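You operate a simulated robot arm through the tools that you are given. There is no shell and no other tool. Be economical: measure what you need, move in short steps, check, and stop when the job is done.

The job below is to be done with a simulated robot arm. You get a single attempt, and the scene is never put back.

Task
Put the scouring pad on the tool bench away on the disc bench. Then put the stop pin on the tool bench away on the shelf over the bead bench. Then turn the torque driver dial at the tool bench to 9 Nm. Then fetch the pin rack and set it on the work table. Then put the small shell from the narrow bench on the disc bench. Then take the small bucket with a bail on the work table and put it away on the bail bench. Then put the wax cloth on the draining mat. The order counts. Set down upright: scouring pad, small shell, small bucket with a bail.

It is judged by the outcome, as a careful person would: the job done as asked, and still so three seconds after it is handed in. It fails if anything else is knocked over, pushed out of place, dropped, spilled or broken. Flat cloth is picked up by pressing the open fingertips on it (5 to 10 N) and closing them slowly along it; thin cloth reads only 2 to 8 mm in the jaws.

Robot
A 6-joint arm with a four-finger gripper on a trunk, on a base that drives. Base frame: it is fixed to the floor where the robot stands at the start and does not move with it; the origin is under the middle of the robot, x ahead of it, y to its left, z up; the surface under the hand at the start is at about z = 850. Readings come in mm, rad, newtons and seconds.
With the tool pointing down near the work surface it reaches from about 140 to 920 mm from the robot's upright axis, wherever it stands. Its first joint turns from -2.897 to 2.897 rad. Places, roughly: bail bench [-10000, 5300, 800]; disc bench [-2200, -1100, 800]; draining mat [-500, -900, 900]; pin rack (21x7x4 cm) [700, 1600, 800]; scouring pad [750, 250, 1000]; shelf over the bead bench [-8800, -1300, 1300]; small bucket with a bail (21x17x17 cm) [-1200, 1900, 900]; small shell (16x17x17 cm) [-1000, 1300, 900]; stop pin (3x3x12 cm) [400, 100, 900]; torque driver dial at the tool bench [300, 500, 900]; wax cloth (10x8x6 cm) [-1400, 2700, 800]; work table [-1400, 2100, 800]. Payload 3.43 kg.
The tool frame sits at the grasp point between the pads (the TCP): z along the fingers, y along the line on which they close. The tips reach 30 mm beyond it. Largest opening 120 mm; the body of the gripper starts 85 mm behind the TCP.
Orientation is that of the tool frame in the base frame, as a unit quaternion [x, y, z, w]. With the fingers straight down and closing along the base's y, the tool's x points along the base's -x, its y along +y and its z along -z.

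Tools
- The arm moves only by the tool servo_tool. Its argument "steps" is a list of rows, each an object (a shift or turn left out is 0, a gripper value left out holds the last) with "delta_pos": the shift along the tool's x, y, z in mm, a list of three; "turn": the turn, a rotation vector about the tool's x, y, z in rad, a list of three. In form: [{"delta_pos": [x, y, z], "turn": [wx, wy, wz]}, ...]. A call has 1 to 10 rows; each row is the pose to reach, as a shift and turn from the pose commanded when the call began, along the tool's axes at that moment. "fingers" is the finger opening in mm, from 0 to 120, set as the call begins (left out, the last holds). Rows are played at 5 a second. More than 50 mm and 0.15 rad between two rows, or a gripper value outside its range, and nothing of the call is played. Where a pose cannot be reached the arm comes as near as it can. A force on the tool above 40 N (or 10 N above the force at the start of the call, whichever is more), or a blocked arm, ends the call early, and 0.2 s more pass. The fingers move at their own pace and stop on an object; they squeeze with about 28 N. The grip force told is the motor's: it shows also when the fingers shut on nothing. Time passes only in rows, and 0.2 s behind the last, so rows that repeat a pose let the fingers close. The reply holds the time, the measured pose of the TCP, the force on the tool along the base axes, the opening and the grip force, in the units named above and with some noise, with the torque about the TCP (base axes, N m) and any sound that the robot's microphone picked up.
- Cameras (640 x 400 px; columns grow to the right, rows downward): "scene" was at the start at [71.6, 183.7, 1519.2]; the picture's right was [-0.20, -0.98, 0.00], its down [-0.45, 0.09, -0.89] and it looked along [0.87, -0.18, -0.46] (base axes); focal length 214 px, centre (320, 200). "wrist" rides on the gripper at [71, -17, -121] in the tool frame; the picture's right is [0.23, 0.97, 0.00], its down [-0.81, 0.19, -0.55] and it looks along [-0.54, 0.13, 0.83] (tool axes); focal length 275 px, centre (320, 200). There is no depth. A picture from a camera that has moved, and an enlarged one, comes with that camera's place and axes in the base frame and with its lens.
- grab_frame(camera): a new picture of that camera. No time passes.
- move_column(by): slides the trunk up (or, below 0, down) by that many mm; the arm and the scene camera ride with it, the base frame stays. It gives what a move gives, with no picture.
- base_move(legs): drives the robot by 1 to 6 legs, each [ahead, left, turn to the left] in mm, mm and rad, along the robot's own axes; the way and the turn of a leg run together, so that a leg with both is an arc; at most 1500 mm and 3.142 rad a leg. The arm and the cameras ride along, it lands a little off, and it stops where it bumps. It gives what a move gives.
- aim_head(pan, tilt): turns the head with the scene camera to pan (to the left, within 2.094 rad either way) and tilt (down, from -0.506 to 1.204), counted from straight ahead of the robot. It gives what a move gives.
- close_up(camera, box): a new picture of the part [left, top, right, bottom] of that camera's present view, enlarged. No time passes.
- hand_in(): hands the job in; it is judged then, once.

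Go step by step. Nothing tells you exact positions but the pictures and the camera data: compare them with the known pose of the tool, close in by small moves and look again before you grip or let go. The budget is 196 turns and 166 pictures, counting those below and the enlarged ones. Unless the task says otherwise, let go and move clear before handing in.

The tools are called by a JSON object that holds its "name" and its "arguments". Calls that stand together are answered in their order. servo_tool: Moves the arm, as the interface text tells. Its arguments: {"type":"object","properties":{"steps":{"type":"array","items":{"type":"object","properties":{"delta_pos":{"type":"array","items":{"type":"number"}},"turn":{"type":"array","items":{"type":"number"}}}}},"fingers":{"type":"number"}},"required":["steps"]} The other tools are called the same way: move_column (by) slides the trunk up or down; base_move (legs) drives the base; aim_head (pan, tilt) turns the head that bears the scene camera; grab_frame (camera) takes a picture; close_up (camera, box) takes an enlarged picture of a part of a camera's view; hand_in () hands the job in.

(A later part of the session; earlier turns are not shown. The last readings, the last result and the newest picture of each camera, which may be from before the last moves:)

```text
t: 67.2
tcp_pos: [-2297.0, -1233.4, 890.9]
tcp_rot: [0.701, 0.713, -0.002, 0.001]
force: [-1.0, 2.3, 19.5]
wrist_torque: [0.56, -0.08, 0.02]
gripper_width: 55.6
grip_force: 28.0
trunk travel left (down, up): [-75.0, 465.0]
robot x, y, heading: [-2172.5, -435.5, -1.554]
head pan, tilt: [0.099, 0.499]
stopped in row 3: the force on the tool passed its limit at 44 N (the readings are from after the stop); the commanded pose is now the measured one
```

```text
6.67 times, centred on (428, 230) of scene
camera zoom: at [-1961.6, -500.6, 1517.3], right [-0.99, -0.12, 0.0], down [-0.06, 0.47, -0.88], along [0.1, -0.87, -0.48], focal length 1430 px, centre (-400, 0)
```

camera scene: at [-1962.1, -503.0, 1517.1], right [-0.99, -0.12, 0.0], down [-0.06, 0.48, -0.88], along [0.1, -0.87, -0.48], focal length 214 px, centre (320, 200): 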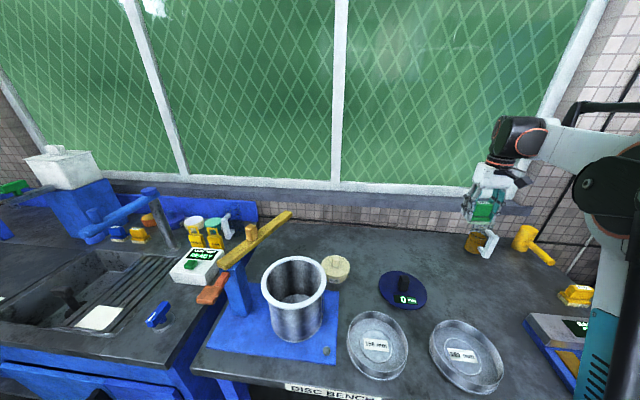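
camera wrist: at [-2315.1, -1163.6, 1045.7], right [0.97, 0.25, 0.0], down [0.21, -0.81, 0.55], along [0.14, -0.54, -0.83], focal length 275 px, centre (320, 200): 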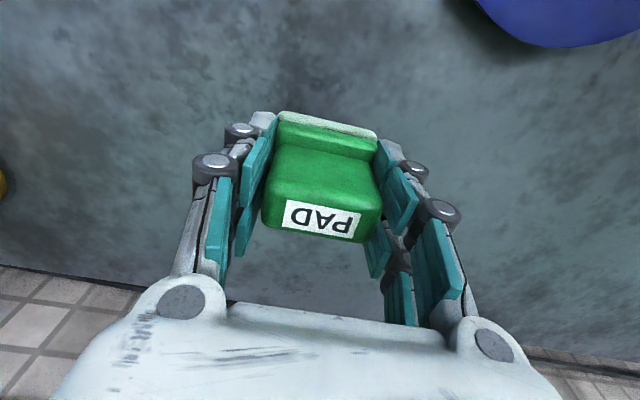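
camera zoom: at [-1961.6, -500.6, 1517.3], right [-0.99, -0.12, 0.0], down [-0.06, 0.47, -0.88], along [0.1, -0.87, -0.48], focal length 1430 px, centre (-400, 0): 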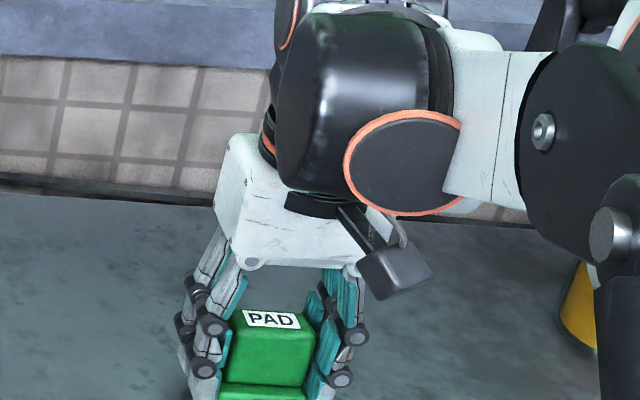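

Contact at 890, so the bench is at 850. I'll release, rise and check.

{"name": "servo_tool", "arguments": {"steps": [{"delta_pos": [0, 0, -1]}, {"delta_pos": [0, 0, -1]}, {"delta_pos": [0, 0, -1]}], "fingers": 90}}

{"name": "servo_tool", "arguments": {"steps": [{"delta_pos": [0, 0, -30]}, {"delta_pos": [0, 0, -70]}, {"delta_pos": [0, 0, -110]}, {"delta_pos": [0, 0, -150]}, {"delta_pos": [0, 0, -190]}, {"delta_pos": [0, 0, -230]}, {"delta_pos": [0, 0, -270]}, {"delta_pos": [35, 0, -290]}, {"delta_pos": [75, 0, -290]}, {"delta_pos": [115, 0, -290]}]}}

{"name": "close_up", "arguments": {"camera": "scene", "box": [340, 200, 500, 300]}}

```text
t: 68.0
tcp_pos: [-2297.9, -1234.2, 889.5]
tcp_rot: [0.701, 0.713, -0.001, 0.0]
force: [0.0, -0.6, 0.5]
wrist_torque: [-0.03, 0.01, 0.03]
gripper_width: 90.1
grip_force: 0.1
trunk travel left (down, up): [-75.0, 465.0]
robot x, y, heading: [-2176.7, -437.3, -1.554]
head pan, tilt: [0.099, 0.499]
```

```text
t: 70.2
tcp_pos: [-2299.6, -1117.8, 1179.6]
tcp_rot: [0.701, 0.713, -0.001, 0.0]
force: [0.1, 0.2, 0.6]
wrist_torque: [-0.01, 0.0, 0.04]
gripper_width: 90.0
grip_force: 0.1
trunk travel left (down, up): [-75.0, 465.0]
robot x, y, heading: [-2174.6, -437.7, -1.553]
head pan, tilt: [0.099, 0.499]
```

```text
4.00 times, centred on (420, 250) of scene
camera zoom: at [-1961.8, -502.6, 1517.2], right [-0.99, -0.12, 0.0], down [-0.06, 0.48, -0.88], along [0.1, -0.87, -0.48], focal length 858 px, centre (-80, 0)
```

zoom: 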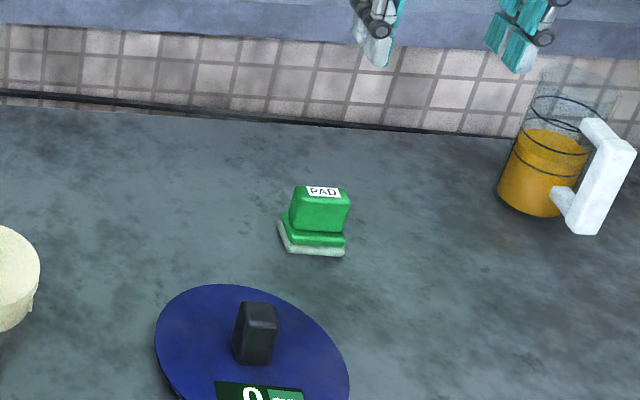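

The pad stands upright on the disc bench. I'll tuck the arm and drive back to the tool bench.

{"name": "servo_tool", "arguments": {"steps": [{"delta_pos": [40, 14, 0]}, {"delta_pos": [80, 28, 0]}, {"delta_pos": [120, 42, 0]}, {"delta_pos": [160, 56, 0]}, {"delta_pos": [200, 70, 0]}, {"delta_pos": [250, 85, 0]}]}}

{"name": "base_move", "arguments": {"legs": [[-410, 0, 0], [0, 850, 0], [0, 833, 0], [0, 0, 1.553], [450, 0, 0]]}}

{"name": "grab_frame", "arguments": {"camera": "scene"}}

{"name": "grab_frame", "arguments": {"camera": "wrist"}}

```text
refused: row 6 steps farther than a row can; nothing moved
```

```text
t: 87.0
tcp_pos: [638.3, -144.0, 1178.3]
tcp_rot: [0.001, 1.0, 0.001, 0.001]
force: [0.1, 0.0, -0.2]
wrist_torque: [0.0, -0.01, 0.0]
gripper_width: 89.8
grip_force: 0.1
trunk travel left (down, up): [-75.0, 465.0]
robot x, y, heading: [-42.5, -2.8, -0.003]
head pan, tilt: [0.099, 0.499]
```

```text
126 pictures are left
camera scene: at [32.0, 206.7, 1517.2], right [0.1, -1.0, 0.0], down [-0.48, -0.05, -0.88], along [0.87, 0.08, -0.48], focal length 214 px, centre (320, 200)
```

scene: 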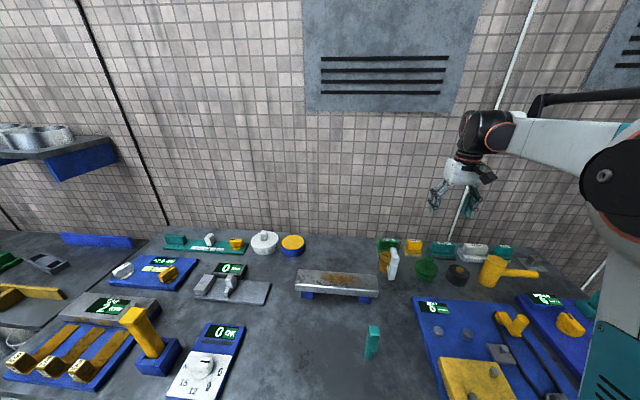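

```text
125 pictures are left
camera wrist: at [566.9, -161.1, 1299.3], right [-0.23, 0.97, 0.0], down [0.81, 0.19, 0.55], along [0.54, 0.13, -0.83], focal length 275 px, centre (320, 200)
```

wrist: 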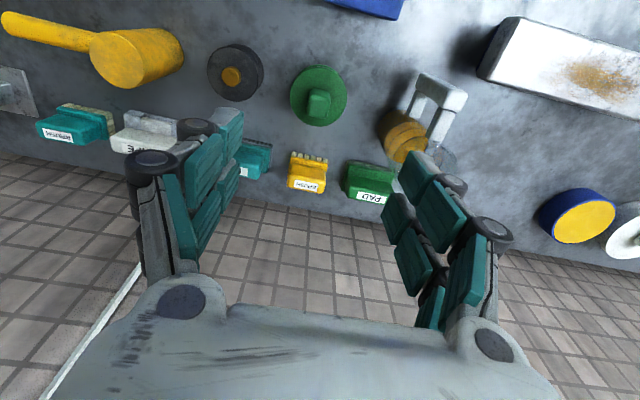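

Back at the tool bench. The teal stop pin stands near (375,92); I'll move the hand above it and look.

{"name": "servo_tool", "arguments": {"steps": [{"delta_pos": [30, 27, 0]}, {"delta_pos": [60, 54, 0]}, {"delta_pos": [90, 81, 0]}, {"delta_pos": [120, 108, 0]}, {"delta_pos": [150, 135, 0]}, {"delta_pos": [180, 162, 0]}, {"delta_pos": [210, 189, 0]}, {"delta_pos": [240, 216, 0]}, {"delta_pos": [263, 236, 15]}, {"delta_pos": [263, 236, 60]}]}}

{"name": "grab_frame", "arguments": {"camera": "wrist"}}

{"name": "close_up", "arguments": {"camera": "scene", "box": [310, 300, 438, 380]}}

```text
t: 89.2
tcp_pos: [376.3, 94.8, 1119.5]
tcp_rot: [0.001, 1.0, -0.001, 0.001]
force: [-0.8, -0.6, -0.3]
wrist_torque: [0.01, -0.01, 0.01]
gripper_width: 89.6
grip_force: 0.0
trunk travel left (down, up): [-75.0, 465.0]
robot x, y, heading: [-41.2, -6.5, -0.004]
head pan, tilt: [0.099, 0.499]
```

```text
124 pictures are left
camera wrist: at [304.7, 77.6, 1239.1], right [-0.23, 0.97, 0.0], down [0.81, 0.19, 0.56], along [0.54, 0.12, -0.83], focal length 275 px, centre (320, 200)
```

wrist: 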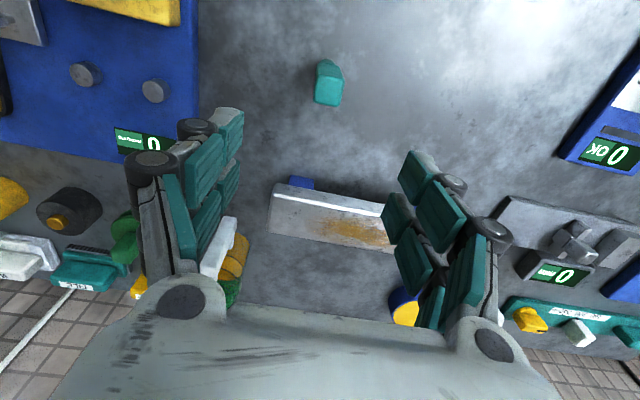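

```text
5.00 times, centred on (374, 340) of scene
camera zoom: at [31.5, 206.9, 1517.1], right [0.1, -1.0, 0.0], down [-0.48, -0.05, -0.88], along [0.87, 0.08, -0.48], focal length 1072 px, centre (50, -500)
```

zoom: 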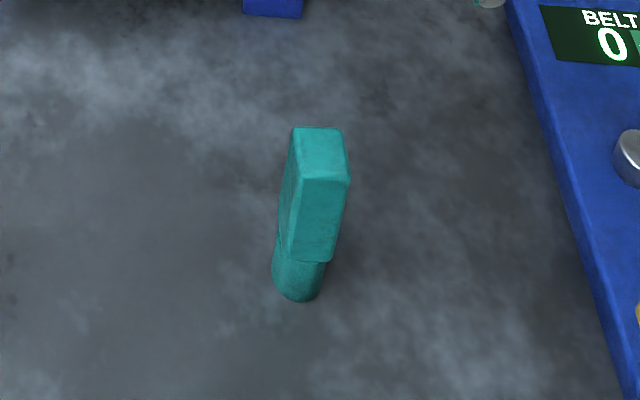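

The pin top is at (361,97,965). I'll descend around its upper block and grip.

{"name": "servo_tool", "arguments": {"steps": [{"delta_pos": [15, 2, 40]}, {"delta_pos": [15, 2, 80]}, {"delta_pos": [15, 2, 110]}]}}

{"name": "close_up", "arguments": {"camera": "wrist", "box": [224, 60, 416, 180]}}

```text
t: 90.0
tcp_pos: [361.3, 95.8, 1007.9]
tcp_rot: [0.001, 1.0, -0.001, 0.001]
force: [-0.3, -0.8, -1.3]
wrist_torque: [0.0, -0.01, 0.03]
gripper_width: 90.0
grip_force: 0.0
trunk travel left (down, up): [-75.0, 465.0]
robot x, y, heading: [-42.6, -2.4, -0.001]
head pan, tilt: [0.099, 0.499]
```

```text
3.33 times, centred on (320, 120) of wrist
camera zoom: at [289.8, 78.6, 1127.6], right [-0.23, 0.97, 0.0], down [0.81, 0.19, 0.55], along [0.54, 0.13, -0.83], focal length 918 px, centre (320, 467)
```

zoom: 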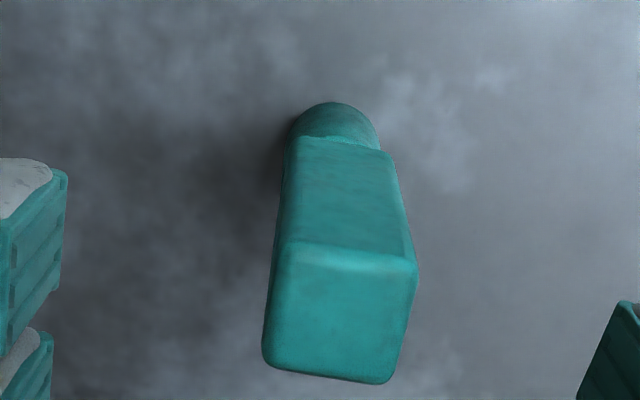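

The block is turned about 0.12 rad; I'll match that yaw, descend and grip.

{"name": "servo_tool", "arguments": {"steps": [{"delta_pos": [0, 3, 0], "turn": [0, 0, -0.12]}, {"delta_pos": [0, 3, 30], "turn": [0, 0, -0.12]}, {"delta_pos": [0, 3, 55], "turn": [0, 0, -0.12]}, {"delta_pos": [0, 3, 75], "turn": [0, 0, -0.12]}]}}

{"name": "servo_tool", "arguments": {"steps": [{"delta_pos": [0, 0, 0]}, {"delta_pos": [0, 0, 0]}, {"delta_pos": [0, 0, 0]}], "fingers": 0}}

{"name": "servo_tool", "arguments": {"steps": [{"delta_pos": [0, 0, -10]}, {"delta_pos": [0, 0, -25]}, {"delta_pos": [0, 0, -50]}]}}

{"name": "grab_frame", "arguments": {"camera": "wrist"}}

```text
t: 91.0
tcp_pos: [360.7, 97.6, 932.4]
tcp_rot: [-0.058, 0.998, -0.001, 0.001]
force: [-0.1, -0.2, -0.1]
wrist_torque: [0.0, 0.0, -0.03]
gripper_width: 89.9
grip_force: 0.1
trunk travel left (down, up): [-75.0, 465.0]
robot x, y, heading: [-43.1, -2.6, -0.007]
head pan, tilt: [0.099, 0.499]
```

```text
t: 91.8
tcp_pos: [361.4, 98.5, 933.5]
tcp_rot: [-0.059, 0.998, -0.001, 0.001]
force: [-0.2, -0.4, 0.2]
wrist_torque: [0.05, -0.01, -0.01]
gripper_width: 26.7
grip_force: 27.9
trunk travel left (down, up): [-75.0, 465.0]
robot x, y, heading: [-38.9, -4.3, -0.003]
head pan, tilt: [0.099, 0.499]
```

```text
t: 92.6
tcp_pos: [360.2, 99.0, 983.4]
tcp_rot: [-0.059, 0.998, -0.001, 0.001]
force: [-0.3, 0.6, -3.9]
wrist_torque: [-0.01, 0.02, -0.03]
gripper_width: 26.9
grip_force: 28.1
trunk travel left (down, up): [-75.0, 465.0]
robot x, y, heading: [-42.2, -7.6, -0.009]
head pan, tilt: [0.099, 0.499]
```

```text
121 pictures are left
camera wrist: at [292.1, 72.3, 1104.1], right [-0.34, 0.94, 0.0], down [0.78, 0.29, 0.55], along [0.52, 0.19, -0.83], focal length 275 px, centre (320, 200)
```

wrist: 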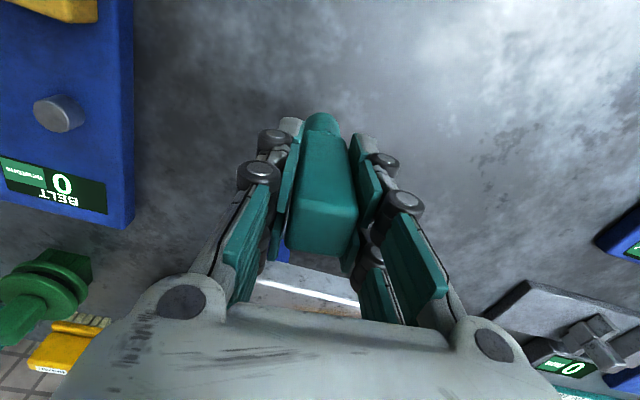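

The pin is held (26.8 mm). I'll lift it, back out and turn around to view the way to the bead bench.

{"name": "servo_tool", "arguments": {"steps": [{"delta_pos": [0, 0, -45]}, {"delta_pos": [0, 0, -90]}, {"delta_pos": [0, 0, -135]}, {"delta_pos": [0, 0, -180]}, {"delta_pos": [-10, -40, -200]}, {"delta_pos": [-20, -80, -220]}, {"delta_pos": [-30, -120, -240]}, {"delta_pos": [-40, -160, -250]}]}}

{"name": "base_move", "arguments": {"legs": [[-500, 0, 0], [0, 0, 3.14]]}}

{"name": "aim_head", "arguments": {"pan": 0.2, "tilt": 0.2}}

{"name": "grab_frame", "arguments": {"camera": "scene"}}

```text
t: 94.4
tcp_pos: [418.3, -54.8, 1234.2]
tcp_rot: [-0.059, 0.998, -0.001, 0.001]
force: [0.3, -0.2, -3.1]
wrist_torque: [-0.02, 0.01, 0.0]
gripper_width: 26.9
grip_force: 27.9
trunk travel left (down, up): [-75.0, 465.0]
robot x, y, heading: [-40.5, -4.8, -0.004]
head pan, tilt: [0.099, 0.499]
```

```text
t: 104.7
tcp_pos: [-996.6, 44.6, 1234.6]
tcp_rot: [0.998, 0.063, -0.002, -0.001]
force: [1.4, -0.4, -3.4]
wrist_torque: [0.0, -0.01, -0.03]
gripper_width: 26.5
grip_force: 27.7
trunk travel left (down, up): [-75.0, 465.0]
robot x, y, heading: [-536.0, -4.5, -3.133]
head pan, tilt: [0.099, 0.499]
```

```text
t: 105.5
tcp_pos: [-996.5, 44.5, 1234.5]
tcp_rot: [0.998, 0.064, -0.001, -0.001]
force: [0.8, 0.3, -3.5]
wrist_torque: [-0.03, -0.01, -0.02]
gripper_width: 26.8
grip_force: 27.3
trunk travel left (down, up): [-75.0, 465.0]
robot x, y, heading: [-535.1, -2.9, -3.133]
head pan, tilt: [0.201, 0.201]
```

```text
120 pictures are left
camera scene: at [-605.7, -213.7, 1530.4], right [-0.14, 0.99, 0.0], down [0.35, 0.05, -0.94], along [-0.93, -0.13, -0.35], focal length 214 px, centre (320, 200)
```

scene: 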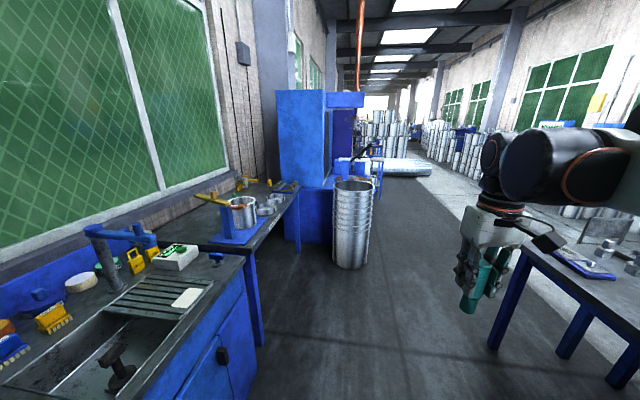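

A stack of tins stands at about (-2650,-130) and the narrow bench starts at y≈820. I'll drive along y≈400 past them and look again.

{"name": "base_move", "arguments": {"legs": [[0, -400, 0], [1300, 0, 0], [1300, 0, 0]]}}

{"name": "grab_frame", "arguments": {"camera": "scene"}}

```text
t: 120.3
tcp_pos: [-3596.5, 458.0, 1232.8]
tcp_rot: [0.998, 0.057, 0.0, 0.0]
force: [-0.2, -0.8, -3.4]
wrist_torque: [0.0, 0.01, -0.02]
gripper_width: 26.8
grip_force: 28.5
trunk travel left (down, up): [-75.0, 465.0]
robot x, y, heading: [-3141.1, 406.5, 3.136]
head pan, tilt: [0.201, 0.201]
```

```text
119 pictures are left
camera scene: at [-3207.7, 191.5, 1535.1], right [-0.18, 0.98, 0.0], down [0.3, 0.05, -0.95], along [-0.94, -0.17, -0.3], focal length 214 px, centre (320, 200)
```

scene: 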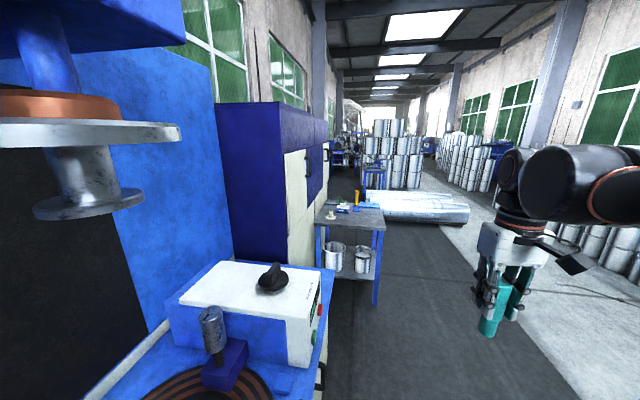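

A small table stands ahead at about (-4950,≤410). I'll pass it on the right at y≈850.

{"name": "base_move", "arguments": {"legs": [[600, -450, 0], [1400, 0, 0], [300, 0, 0]]}}

{"name": "grab_frame", "arguments": {"camera": "scene"}}

```text
t: 132.6
tcp_pos: [-5895.8, 953.5, 1234.8]
tcp_rot: [0.999, 0.049, -0.001, -0.001]
force: [0.3, -0.3, -4.3]
wrist_torque: [0.02, 0.0, 0.01]
gripper_width: 26.9
grip_force: 27.2
trunk travel left (down, up): [-75.0, 465.0]
robot x, y, heading: [-5435.5, 894.9, 3.117]
head pan, tilt: [0.201, 0.201]
```

```text
118 pictures are left
camera scene: at [-5512.4, 683.2, 1532.0], right [-0.13, 0.99, 0.0], down [0.33, 0.04, -0.94], along [-0.93, -0.13, -0.33], focal length 214 px, centre (320, 200)
```

scene: 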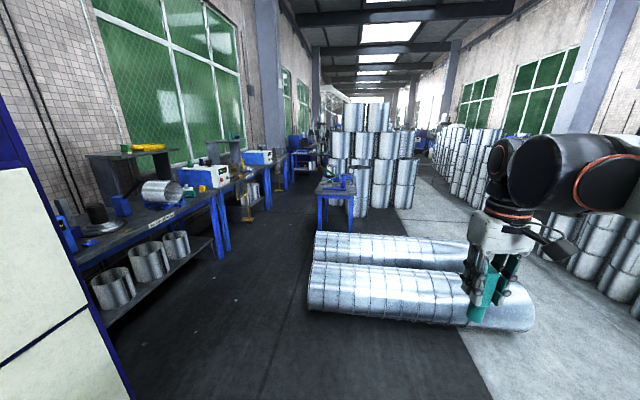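

Cylinders lie on the floor at x≈-7000 (y≥370); benches run on the left. I'll read the label and look at the shelves.

{"name": "close_up", "arguments": {"camera": "scene", "box": [80, 120, 240, 220]}}

{"name": "close_up", "arguments": {"camera": "scene", "box": [200, 120, 360, 220]}}

```text
4.00 times, centred on (160, 170) of scene
camera zoom: at [-5512.4, 683.2, 1532.0], right [-0.13, 0.99, 0.0], down [0.33, 0.04, -0.94], along [-0.93, -0.13, -0.33], focal length 858 px, centre (960, 320)
```

zoom: 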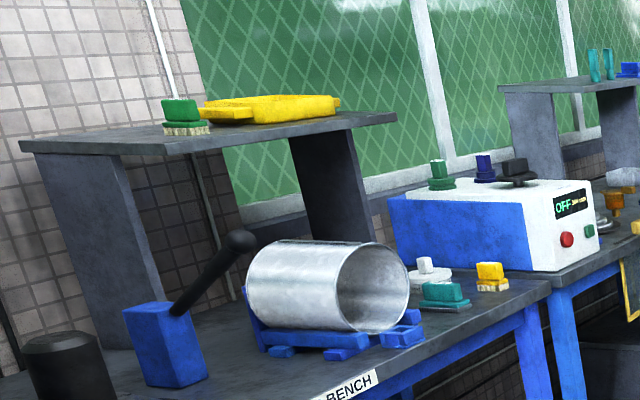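

```text
4.00 times, centred on (280, 170) of scene
camera zoom: at [-5512.4, 683.2, 1532.0], right [-0.13, 0.99, 0.0], down [0.33, 0.04, -0.94], along [-0.93, -0.13, -0.33], focal length 858 px, centre (480, 320)
```

zoom: 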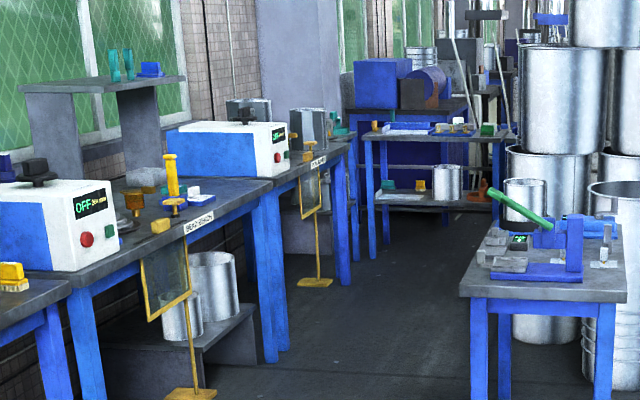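

The shelf with two similar teal stop pins is over the bead bench. I'll drive down the corridor to it and turn to face it.

{"name": "base_move", "arguments": {"legs": [[740, 1014, 0], [1150, 28, 0], [1150, 28, 0], [0, 0, 1.595]]}}

{"name": "grab_frame", "arguments": {"camera": "scene"}}

```text
t: 137.7
tcp_pos: [-6549.2, 60.6, 1232.5]
tcp_rot: [0.997, 0.082, -0.001, -0.014]
force: [0.2, 0.7, -3.6]
wrist_torque: [0.03, 0.0, -0.03]
gripper_width: 26.7
grip_force: 28.1
trunk travel left (down, up): [-75.0, 465.0]
robot x, y, heading: [-6087.8, 64.8, -3.1]
head pan, tilt: [0.201, 0.201]
stopped in leg 1: the robot was blocked; the commanded pose is now the measured one
```

```text
115 pictures are left
camera scene: at [-6152.2, -116.4, 1552.1], right [-0.3, 0.95, -0.03], down [0.22, 0.04, -0.98], along [-0.93, -0.3, -0.22], focal length 214 px, centre (320, 200)
```

scene: 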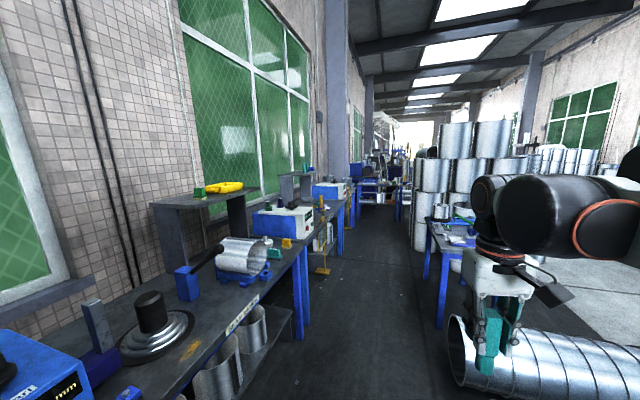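

The base was blocked, likely by the cabinet on the left. I'll step right, go ahead past it, then continue in the corridor.

{"name": "base_move", "arguments": {"legs": [[0, -80, 0], [700, 0, 0]]}}

{"name": "grab_frame", "arguments": {"camera": "scene"}}

```text
t: 142.2
tcp_pos: [-7249.5, 98.4, 1232.0]
tcp_rot: [0.997, 0.08, -0.002, -0.019]
force: [-0.5, -1.3, -4.1]
wrist_torque: [0.05, -0.03, -0.04]
gripper_width: 27.0
grip_force: 28.2
trunk travel left (down, up): [-75.0, 465.0]
robot x, y, heading: [-6791.4, 110.2, -3.096]
head pan, tilt: [0.201, 0.201]
```

```text
114 pictures are left
camera scene: at [-6851.3, -108.4, 1544.8], right [-0.24, 0.97, 0.0], down [0.19, 0.05, -0.98], along [-0.95, -0.24, -0.2], focal length 214 px, centre (320, 200)
```

scene: 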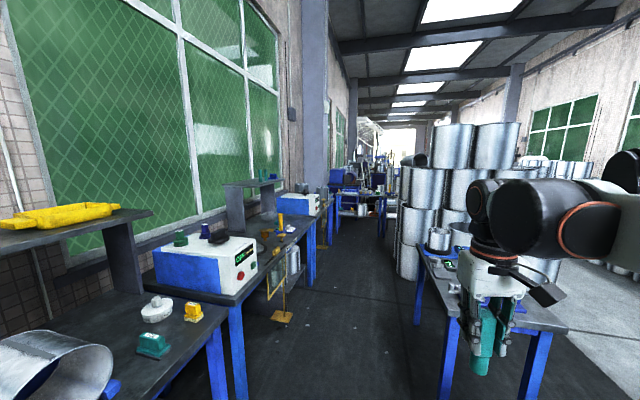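

The corridor is clear. I'll drive on to about (-8750,-180) and face the bead bench.

{"name": "base_move", "arguments": {"legs": [[985, 120, 0], [985, 81, 0], [0, 0, 1.525]]}}

{"name": "grab_frame", "arguments": {"camera": "scene"}}

```text
t: 155.8
tcp_pos: [-8752.0, -638.5, 1231.9]
tcp_rot: [0.66, 0.751, -0.015, -0.013]
force: [0.0, 0.1, -3.6]
wrist_torque: [0.03, 0.04, 0.04]
gripper_width: 26.8
grip_force: 27.7
trunk travel left (down, up): [-75.0, 465.0]
robot x, y, heading: [-8754.4, -182.1, -1.559]
head pan, tilt: [0.201, 0.201]
```

```text
113 pictures are left
camera scene: at [-8530.1, -247.4, 1544.9], right [-0.98, -0.21, 0.0], down [-0.04, 0.2, -0.98], along [0.2, -0.96, -0.2], focal length 214 px, centre (320, 200)
```

scene: 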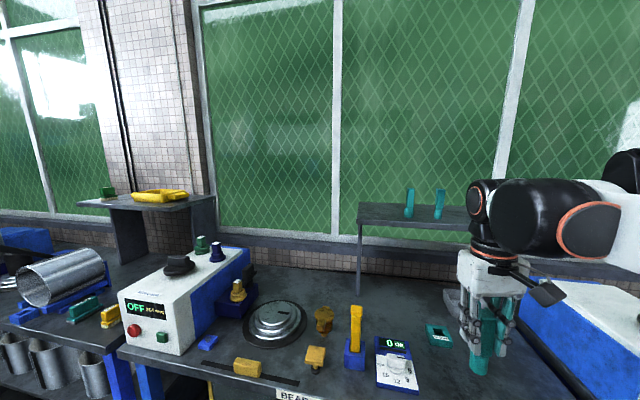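

The shelf is ahead-right with two pins on it at about (-8762,-1380) and (-8906,-1375); there's free space to their left. I'll raise the trunk and drive closer.

{"name": "move_column", "arguments": {"by": 220}}

{"name": "base_move", "arguments": {"legs": [[330, 100, 0]]}}

{"name": "grab_frame", "arguments": {"camera": "scene"}}

{"name": "grab_frame", "arguments": {"camera": "wrist"}}

```text
t: 158.2
tcp_pos: [-8751.9, -637.5, 1452.1]
tcp_rot: [0.66, 0.751, -0.014, -0.012]
force: [1.0, 0.8, -3.0]
wrist_torque: [-0.01, 0.03, 0.04]
gripper_width: 26.6
grip_force: 27.9
trunk travel left (down, up): [-295.0, 245.0]
robot x, y, heading: [-8750.0, -182.8, -1.565]
head pan, tilt: [0.201, 0.201]
```

```text
t: 160.4
tcp_pos: [-8648.3, -967.9, 1452.1]
tcp_rot: [0.66, 0.751, -0.015, -0.013]
force: [0.4, -0.1, -4.1]
wrist_torque: [0.05, -0.01, 0.01]
gripper_width: 26.7
grip_force: 27.7
trunk travel left (down, up): [-295.0, 245.0]
robot x, y, heading: [-8647.9, -510.4, -1.558]
head pan, tilt: [0.201, 0.201]
```

```text
112 pictures are left
camera scene: at [-8426.6, -577.6, 1764.7], right [-0.98, -0.21, 0.0], down [-0.04, 0.2, -0.98], along [0.2, -0.96, -0.2], focal length 214 px, centre (320, 200)
```

scene: 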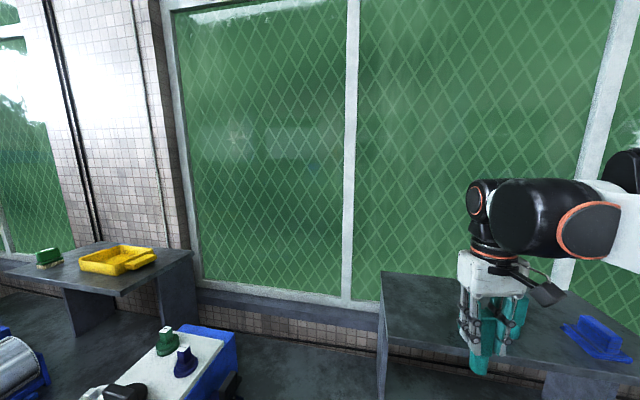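

```text
111 pictures are left
camera wrist: at [-8669.0, -900.5, 1572.9], right [0.93, 0.35, -0.04], down [0.32, -0.78, 0.54], along [0.16, -0.52, -0.84], focal length 275 px, centre (320, 200)
```

wrist: 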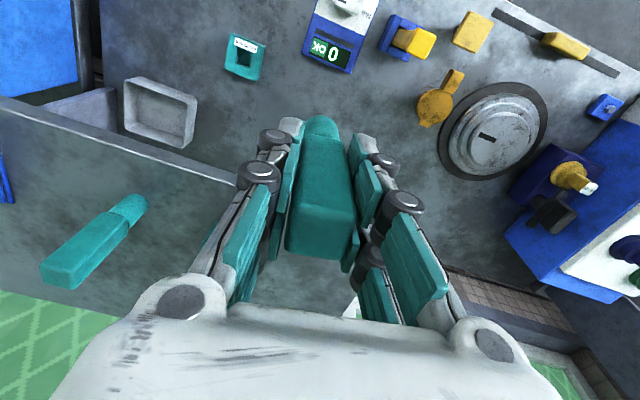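

The shelf front edge is at y≈-1125, top somewhere 1228–1275, free at x≈-8610. I'll correct the small tilt and bring the pin over the shelf.

{"name": "servo_tool", "arguments": {"steps": [{"delta_pos": [0, 0, 0], "turn": [-0.039, 0, 0]}, {"delta_pos": [-44, 0, 0], "turn": [-0.039, 0, 0]}, {"delta_pos": [-88, 1, 0], "turn": [-0.039, 0, 0]}, {"delta_pos": [-132, 2, 0], "turn": [-0.039, 0, 0]}, {"delta_pos": [-176, 3, 0], "turn": [-0.039, 0, 0]}, {"delta_pos": [-220, 4, 0], "turn": [-0.039, 0, 0]}, {"delta_pos": [-264, 4, 0], "turn": [-0.039, 0, 0]}]}}

{"name": "grab_frame", "arguments": {"camera": "scene"}}

{"name": "grab_frame", "arguments": {"camera": "wrist"}}

```text
t: 162.0
tcp_pos: [-8610.5, -1231.4, 1451.6]
tcp_rot: [0.66, 0.752, 0.0, -0.001]
force: [-0.2, -0.9, -3.6]
wrist_torque: [0.04, 0.02, -0.02]
gripper_width: 26.7
grip_force: 27.9
trunk travel left (down, up): [-295.0, 245.0]
robot x, y, heading: [-8647.6, -512.4, -1.554]
head pan, tilt: [0.201, 0.201]
```

```text
110 pictures are left
camera scene: at [-8426.6, -579.0, 1764.6], right [-0.98, -0.21, 0.0], down [-0.04, 0.2, -0.98], along [0.2, -0.96, -0.2], focal length 214 px, centre (320, 200)
```

scene: 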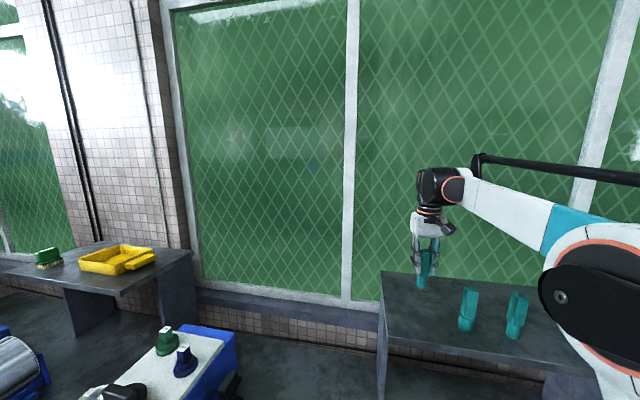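

```text
109 pictures are left
camera wrist: at [-8636.2, -1163.7, 1570.6], right [0.94, 0.35, 0.0], down [0.3, -0.78, 0.55], along [0.2, -0.52, -0.83], focal length 275 px, centre (320, 200)
```

wrist: 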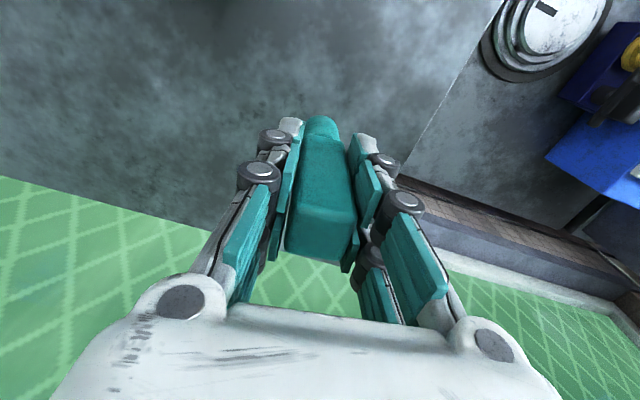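

The spot is in line with the two pins already on the shelf. I'll descend, slowly near contact.

{"name": "servo_tool", "arguments": {"steps": [{"delta_pos": [0, 0, 40]}, {"delta_pos": [0, 0, 75]}, {"delta_pos": [0, 0, 85]}, {"delta_pos": [0, 0, 93]}, {"delta_pos": [0, 0, 101]}, {"delta_pos": [0, 0, 107]}, {"delta_pos": [0, 0, 113]}, {"delta_pos": [0, 0, 118]}, {"delta_pos": [0, 0, 123]}]}}

{"name": "close_up", "arguments": {"camera": "scene", "box": [370, 240, 530, 340]}}

```text
t: 164.0
tcp_pos: [-8610.5, -1226.6, 1335.5]
tcp_rot: [0.659, 0.752, -0.001, 0.002]
force: [-0.9, 2.7, 15.3]
wrist_torque: [0.22, 0.01, 0.02]
gripper_width: 26.1
grip_force: 27.7
trunk travel left (down, up): [-295.0, 245.0]
robot x, y, heading: [-8647.1, -510.4, -1.567]
head pan, tilt: [0.201, 0.201]
stopped in row 9: the force on the tool passed its limit at 49 N (the readings are from after the stop); the commanded pose is now the measured one
```

```text
4.00 times, centred on (450, 290) of scene
camera zoom: at [-8427.1, -573.8, 1764.9], right [-0.98, -0.21, 0.0], down [-0.04, 0.19, -0.98], along [0.21, -0.96, -0.2], focal length 858 px, centre (-200, -160)
```

zoom: 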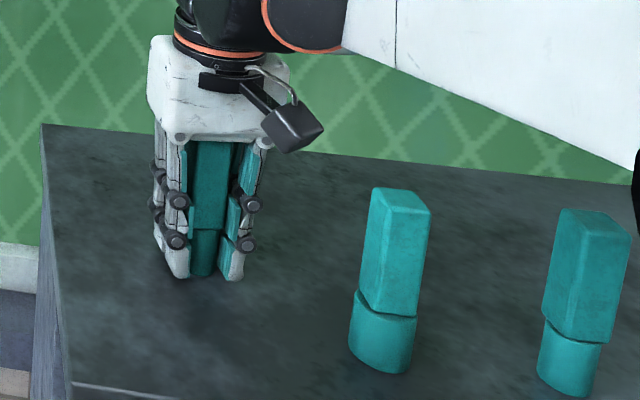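

The pin is standing on the shelf (top ≈1252). I'll open gently, rise and check.

{"name": "servo_tool", "arguments": {"steps": [{"delta_pos": [0, 0, -1]}, {"delta_pos": [0, 0, -1]}], "fingers": 50}}

{"name": "servo_tool", "arguments": {"steps": [{"delta_pos": [0, 0, -30]}, {"delta_pos": [0, 0, -70]}, {"delta_pos": [0, 0, -110]}, {"delta_pos": [0, 0, -140]}, {"delta_pos": [45, 0, -140]}, {"delta_pos": [90, 0, -140]}, {"delta_pos": [135, 0, -140]}, {"delta_pos": [180, 0, -140]}, {"delta_pos": [225, 0, -140]}, {"delta_pos": [270, 0, -140]}]}}

{"name": "close_up", "arguments": {"camera": "scene", "box": [370, 240, 530, 340]}}

```text
t: 164.6
tcp_pos: [-8610.6, -1227.0, 1335.4]
tcp_rot: [0.66, 0.751, -0.001, 0.002]
force: [0.3, 1.9, 12.5]
wrist_torque: [-0.03, -0.02, -0.01]
gripper_width: 50.3
grip_force: 0.0
trunk travel left (down, up): [-295.0, 245.0]
robot x, y, heading: [-8645.7, -507.5, -1.562]
head pan, tilt: [0.201, 0.201]
```

```text
t: 166.8
tcp_pos: [-8643.3, -958.0, 1474.3]
tcp_rot: [0.66, 0.751, -0.001, 0.001]
force: [0.0, 0.5, 0.3]
wrist_torque: [-0.01, 0.02, -0.02]
gripper_width: 50.0
grip_force: 0.0
trunk travel left (down, up): [-295.0, 245.0]
robot x, y, heading: [-8650.1, -507.6, -1.561]
head pan, tilt: [0.201, 0.201]
```

```text
4.00 times, centred on (450, 290) of scene
camera zoom: at [-8427.0, -574.0, 1765.0], right [-0.98, -0.21, 0.0], down [-0.04, 0.19, -0.98], along [0.21, -0.96, -0.2], focal length 858 px, centre (-200, -160)
```

zoom: 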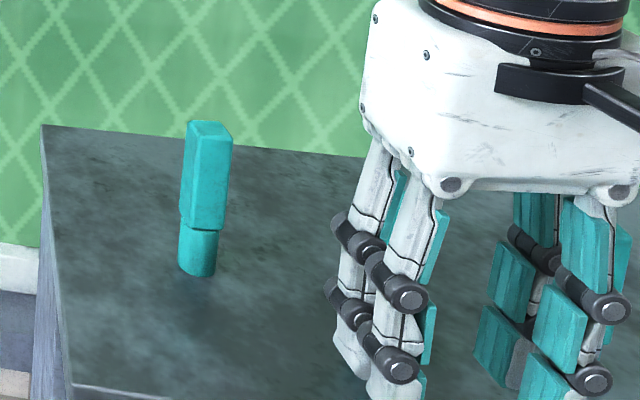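

The stop pin stands on the shelf. I'll drive back the same way, in stages, to the tool bench.

{"name": "base_move", "arguments": {"legs": [[-360, 0, 0], [0, 0, 1.561], [850, 40, 0], [1000, 200, 0], [700, 60, 0]]}}

{"name": "aim_head", "arguments": {"pan": 0.3, "tilt": 0.4}}

{"name": "grab_frame", "arguments": {"camera": "scene"}}

```text
t: 185.3
tcp_pos: [-5643.6, 100.8, 1473.3]
tcp_rot: [-0.049, 0.999, 0.0, 0.0]
force: [0.0, -0.9, 0.2]
wrist_torque: [-0.04, 0.04, 0.01]
gripper_width: 50.1
grip_force: 0.1
trunk travel left (down, up): [-295.0, 245.0]
robot x, y, heading: [-6095.8, 112.8, -0.027]
head pan, tilt: [0.201, 0.201]
```

```text
t: 186.0
tcp_pos: [-5644.1, 101.6, 1473.7]
tcp_rot: [-0.049, 0.999, 0.001, 0.0]
force: [0.4, -0.6, -0.5]
wrist_torque: [0.0, -0.01, 0.04]
gripper_width: 49.7
grip_force: 0.0
trunk travel left (down, up): [-295.0, 245.0]
robot x, y, heading: [-6097.1, 110.1, -0.021]
head pan, tilt: [0.3, 0.4]
```

```text
106 pictures are left
camera scene: at [-6019.9, 338.5, 1746.4], right [0.27, -0.96, 0.0], down [-0.37, -0.1, -0.92], along [0.89, 0.25, -0.39], focal length 214 px, centre (320, 200)
```

scene: 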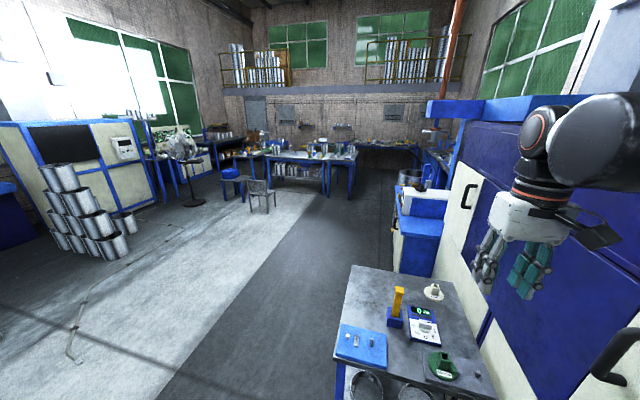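

A table occupies x≥-5490, y≤430, so I'll swing to y≈890 first, pass it, then come back to y≈410.

{"name": "base_move", "arguments": {"legs": [[0, 780, 0], [1377, 25, 0], [1000, 14, 0], [560, -430, 0], [0, 0, 0.024]]}}

{"name": "grab_frame", "arguments": {"camera": "scene"}}

```text
t: 205.3
tcp_pos: [-2697.6, 444.6, 1473.9]
tcp_rot: [-0.064, 0.998, 0.0, 0.001]
force: [-0.3, 0.6, 0.0]
wrist_torque: [-0.01, -0.01, 0.01]
gripper_width: 49.9
grip_force: 0.1
trunk travel left (down, up): [-295.0, 245.0]
robot x, y, heading: [-3147.3, 439.9, 0.004]
head pan, tilt: [0.3, 0.4]
```

```text
105 pictures are left
camera scene: at [-3080.9, 670.1, 1746.1], right [0.3, -0.95, 0.0], down [-0.37, -0.12, -0.92], along [0.88, 0.28, -0.39], focal length 214 px, centre (320, 200)
```

scene: 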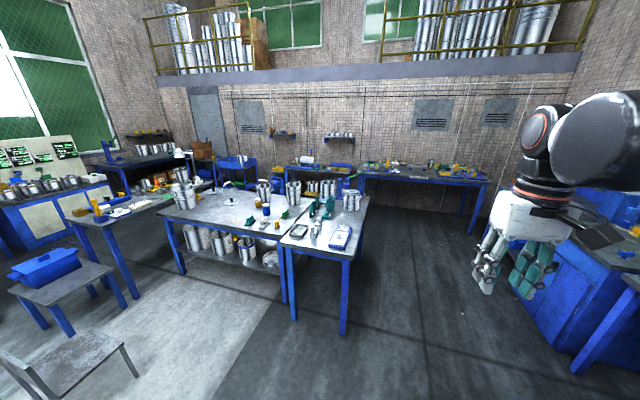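

The narrow bench, work table and tool bench are in view. I'll continue to the tool bench near the dial.

{"name": "base_move", "arguments": {"legs": [[1300, -20, 0], [1300, -20, 0], [470, 0, 0]]}}

{"name": "move_column", "arguments": {"by": -220}}

{"name": "aim_head", "arguments": {"pan": 0.2, "tilt": 0.8}}

{"name": "grab_frame", "arguments": {"camera": "scene"}}

{"name": "grab_frame", "arguments": {"camera": "wrist"}}

```text
t: 220.5
tcp_pos: [388.7, 384.3, 1473.0]
tcp_rot: [-0.055, 0.999, 0.0, 0.001]
force: [-0.6, 0.4, -0.5]
wrist_torque: [-0.03, 0.04, 0.0]
gripper_width: 50.1
grip_force: 0.0
trunk travel left (down, up): [-295.0, 245.0]
robot x, y, heading: [-59.3, 389.7, -0.014]
head pan, tilt: [0.3, 0.4]
```

```text
t: 222.8
tcp_pos: [387.9, 384.7, 1252.8]
tcp_rot: [-0.054, 0.999, 0.0, 0.001]
force: [0.4, -0.4, 0.5]
wrist_torque: [0.0, 0.03, 0.02]
gripper_width: 50.0
grip_force: 0.1
trunk travel left (down, up): [-75.0, 465.0]
robot x, y, heading: [-62.2, 394.4, -0.011]
head pan, tilt: [0.3, 0.4]
```

```text
t: 223.7
tcp_pos: [388.1, 385.4, 1253.1]
tcp_rot: [-0.054, 0.999, 0.0, 0.001]
force: [0.7, 0.0, 0.0]
wrist_torque: [-0.01, 0.0, -0.02]
gripper_width: 49.9
grip_force: 0.0
trunk travel left (down, up): [-75.0, 465.0]
robot x, y, heading: [-66.4, 390.7, -0.014]
head pan, tilt: [0.201, 0.799]
```

```text
104 pictures are left
camera scene: at [-0.7, 607.7, 1491.3], right [0.19, -0.98, 0.0], down [-0.7, -0.13, -0.7], along [0.69, 0.13, -0.72], focal length 214 px, centre (320, 200)
```

scene: 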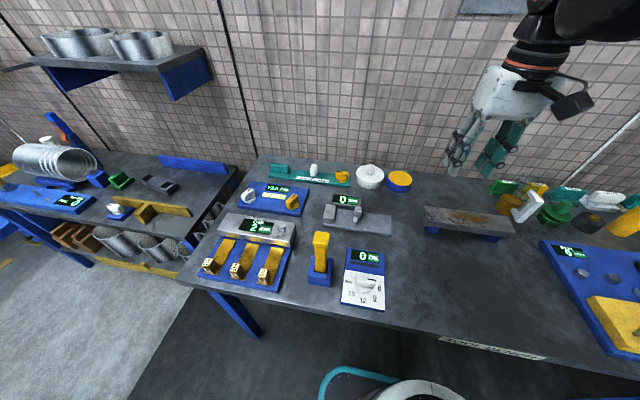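

```text
103 pictures are left
camera wrist: at [318.3, 359.2, 1373.9], right [-0.33, 0.94, 0.0], down [0.78, 0.28, 0.55], along [0.52, 0.18, -0.83], focal length 275 px, centre (320, 200)
```

wrist: 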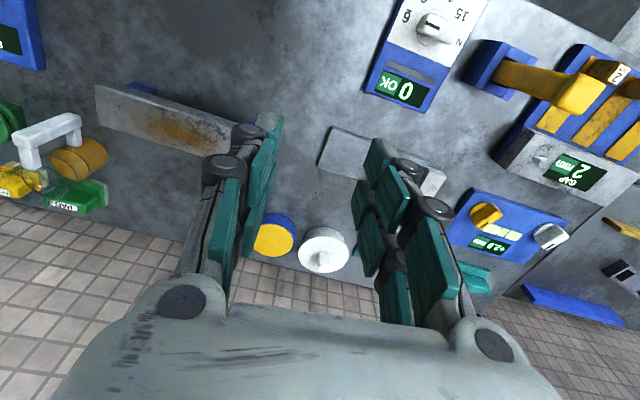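

The torque dial sits at about (276,520). I'll zoom in to read it.

{"name": "close_up", "arguments": {"camera": "scene", "box": [320, 240, 416, 312]}}

{"name": "close_up", "arguments": {"camera": "wrist", "box": [360, 0, 488, 112]}}

```text
5.56 times, centred on (368, 276) of scene
camera zoom: at [-0.7, 607.7, 1491.3], right [0.19, -0.98, 0.0], down [-0.7, -0.13, -0.7], along [0.69, 0.13, -0.72], focal length 1192 px, centre (53, -222)
```

zoom: 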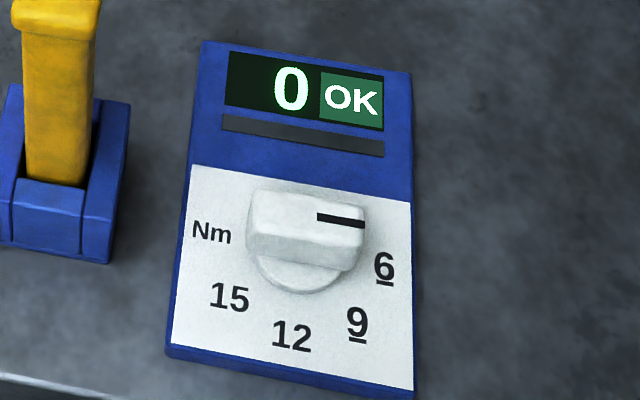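

```text
3.57 times, centred on (424, 56) of wrist
camera zoom: at [318.3, 359.2, 1373.9], right [-0.33, 0.94, 0.0], down [0.78, 0.28, 0.55], along [0.52, 0.18, -0.83], focal length 983 px, centre (-51, 714)
```

zoom: 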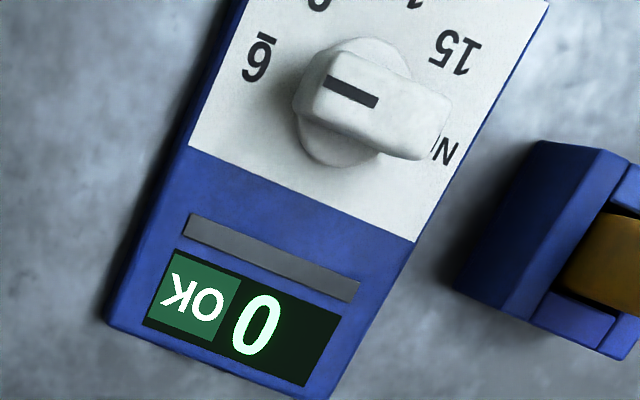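

The pointer sits just short of 6 and must turn about 47° clockwise to 9. I'll move above the knob with the fingers turned 90° to close across its bar.

{"name": "servo_tool", "arguments": {"steps": [{"delta_pos": [9.6, 15.2, 17], "turn": [0, 0, -0.146]}, {"delta_pos": [19.2, 30.4, 34], "turn": [0, 0, -0.292]}, {"delta_pos": [28.8, 45.6, 51], "turn": [0, 0, -0.438]}, {"delta_pos": [38.4, 60.8, 68], "turn": [0, 0, -0.584]}, {"delta_pos": [48, 76, 85], "turn": [0, 0, -0.73]}, {"delta_pos": [57.6, 91.2, 102], "turn": [0, 0, -0.876]}, {"delta_pos": [67.2, 106.4, 119], "turn": [0, 0, -1.022]}, {"delta_pos": [76.8, 121.6, 136], "turn": [0, 0, -1.168]}, {"delta_pos": [86.4, 136.8, 153], "turn": [0, 0, -1.314]}, {"delta_pos": [96, 152, 170], "turn": [0, 0, -1.46]}], "fingers": 70}}

{"name": "grab_frame", "arguments": {"camera": "wrist"}}

{"name": "close_up", "arguments": {"camera": "scene", "box": [300, 210, 428, 310]}}

```text
t: 225.9
tcp_pos: [275.4, 527.3, 1083.7]
tcp_rot: [-0.706, 0.708, -0.001, 0.001]
force: [0.1, 0.5, 0.1]
wrist_torque: [-0.01, 0.04, -0.03]
gripper_width: 69.6
grip_force: 0.0
trunk travel left (down, up): [-75.0, 465.0]
robot x, y, heading: [-64.0, 389.4, -0.012]
head pan, tilt: [0.201, 0.799]
```

```text
100 pictures are left
camera wrist: at [292.6, 454.0, 1203.7], right [-0.97, -0.23, 0.0], down [-0.19, 0.81, 0.55], along [-0.12, 0.54, -0.83], focal length 275 px, centre (320, 200)
```

wrist: 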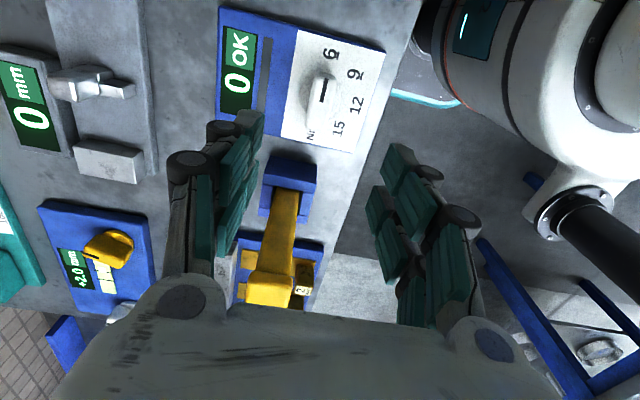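

```text
4.00 times, centred on (364, 260) of scene
camera zoom: at [-0.8, 607.7, 1491.2], right [0.19, -0.98, 0.0], down [-0.7, -0.13, -0.7], along [0.68, 0.13, -0.72], focal length 858 px, centre (144, -40)
```

zoom: 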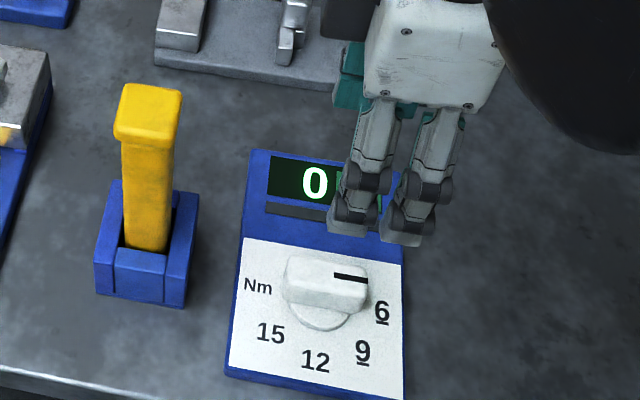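

The yellow driver stands 130 mm away, so there's room. I'll zoom the wrist camera on the knob.

{"name": "close_up", "arguments": {"camera": "wrist", "box": [272, 30, 400, 150]}}

```text
3.33 times, centred on (336, 90) of wrist
camera zoom: at [292.6, 454.0, 1203.7], right [-0.97, -0.23, 0.0], down [-0.19, 0.81, 0.55], along [-0.12, 0.54, -0.83], focal length 918 px, centre (267, 567)
```

zoom: 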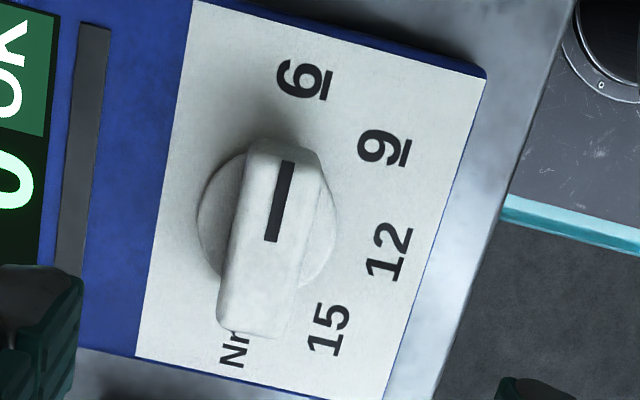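

The knob axis is at (278,527). I'll descend so the tips stay just above the dial plate and close on the bar.

{"name": "servo_tool", "arguments": {"steps": [{"delta_pos": [0, -2.5, 45]}, {"delta_pos": [0, -2.5, 90]}, {"delta_pos": [0, -2.5, 130]}, {"delta_pos": [0, -2.5, 150]}, {"delta_pos": [0, -2.5, 164]}]}}

{"name": "grab_frame", "arguments": {"camera": "wrist"}}

{"name": "close_up", "arguments": {"camera": "scene", "box": [300, 210, 428, 310]}}

```text
t: 227.1
tcp_pos: [279.9, 525.8, 918.9]
tcp_rot: [-0.706, 0.708, -0.001, 0.002]
force: [-0.1, 0.1, -0.6]
wrist_torque: [-0.02, 0.0, -0.02]
gripper_width: 69.8
grip_force: 0.1
trunk travel left (down, up): [-75.0, 465.0]
robot x, y, heading: [-65.9, 392.3, -0.012]
head pan, tilt: [0.201, 0.799]
```

```text
97 pictures are left
camera wrist: at [295.6, 453.3, 1039.2], right [-0.97, -0.23, 0.0], down [-0.19, 0.81, 0.55], along [-0.12, 0.54, -0.83], focal length 275 px, centre (320, 200)
```

wrist: 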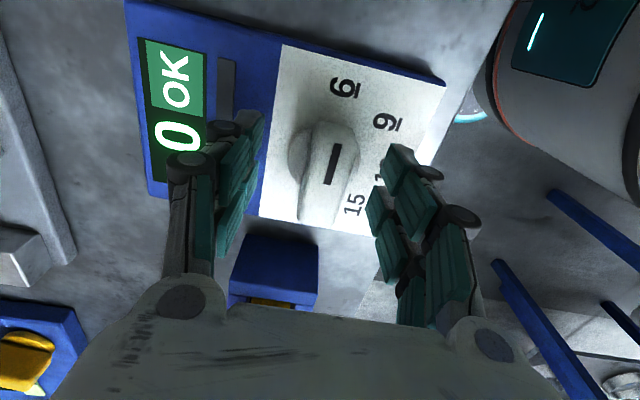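

```text
4.00 times, centred on (364, 260) of scene
camera zoom: at [-1.0, 609.2, 1491.2], right [0.21, -0.98, 0.0], down [-0.7, -0.15, -0.7], along [0.68, 0.14, -0.72], focal length 858 px, centre (144, -40)
```

zoom: 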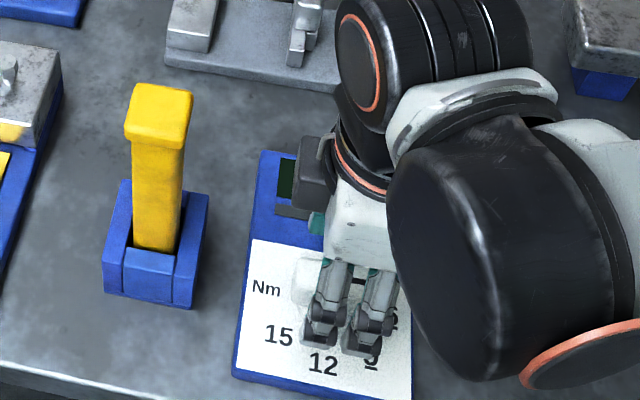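

The knob top is at ≈907 and plate ≈860, so I'll go 13 mm lower, centre slightly, and close.

{"name": "servo_tool", "arguments": {"steps": [{"delta_pos": [-2, 2, 6]}, {"delta_pos": [-2, 2, 13]}]}}

{"name": "servo_tool", "arguments": {"steps": [{"delta_pos": [0, 0, 0]}, {"delta_pos": [0, 0, 0]}, {"delta_pos": [0, 0, 0]}], "fingers": 0}}

{"name": "close_up", "arguments": {"camera": "wrist", "box": [220, 40, 440, 240]}}

```text
t: 227.7
tcp_pos: [277.3, 527.0, 906.9]
tcp_rot: [-0.706, 0.708, -0.001, 0.0]
force: [-0.5, 0.1, 0.3]
wrist_torque: [0.03, 0.01, -0.01]
gripper_width: 70.1
grip_force: 0.0
trunk travel left (down, up): [-75.0, 465.0]
robot x, y, heading: [-62.3, 391.7, -0.015]
head pan, tilt: [0.201, 0.799]
```

```text
t: 228.5
tcp_pos: [274.8, 526.2, 906.6]
tcp_rot: [-0.706, 0.708, -0.001, 0.001]
force: [-15.6, 2.2, 16.1]
wrist_torque: [0.22, 0.93, 0.02]
gripper_width: 43.1
grip_force: 45.0
trunk travel left (down, up): [-75.0, 465.0]
robot x, y, heading: [-65.4, 387.8, -0.011]
head pan, tilt: [0.201, 0.799]
```

```text
2.00 times, centred on (330, 140) of wrist
camera zoom: at [291.9, 455.2, 1027.4], right [-0.97, -0.23, 0.0], down [-0.19, 0.81, 0.55], along [-0.12, 0.54, -0.83], focal length 551 px, centre (300, 320)
```

zoom: 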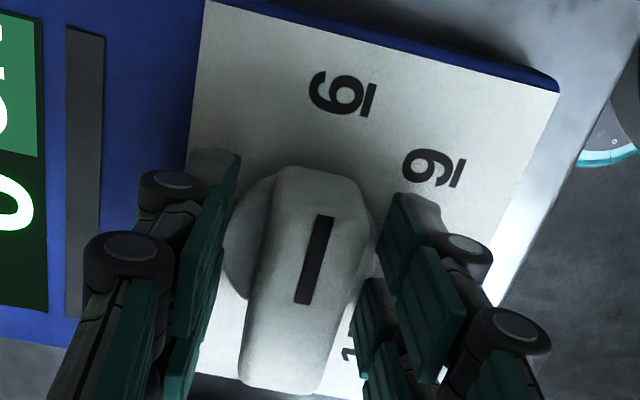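

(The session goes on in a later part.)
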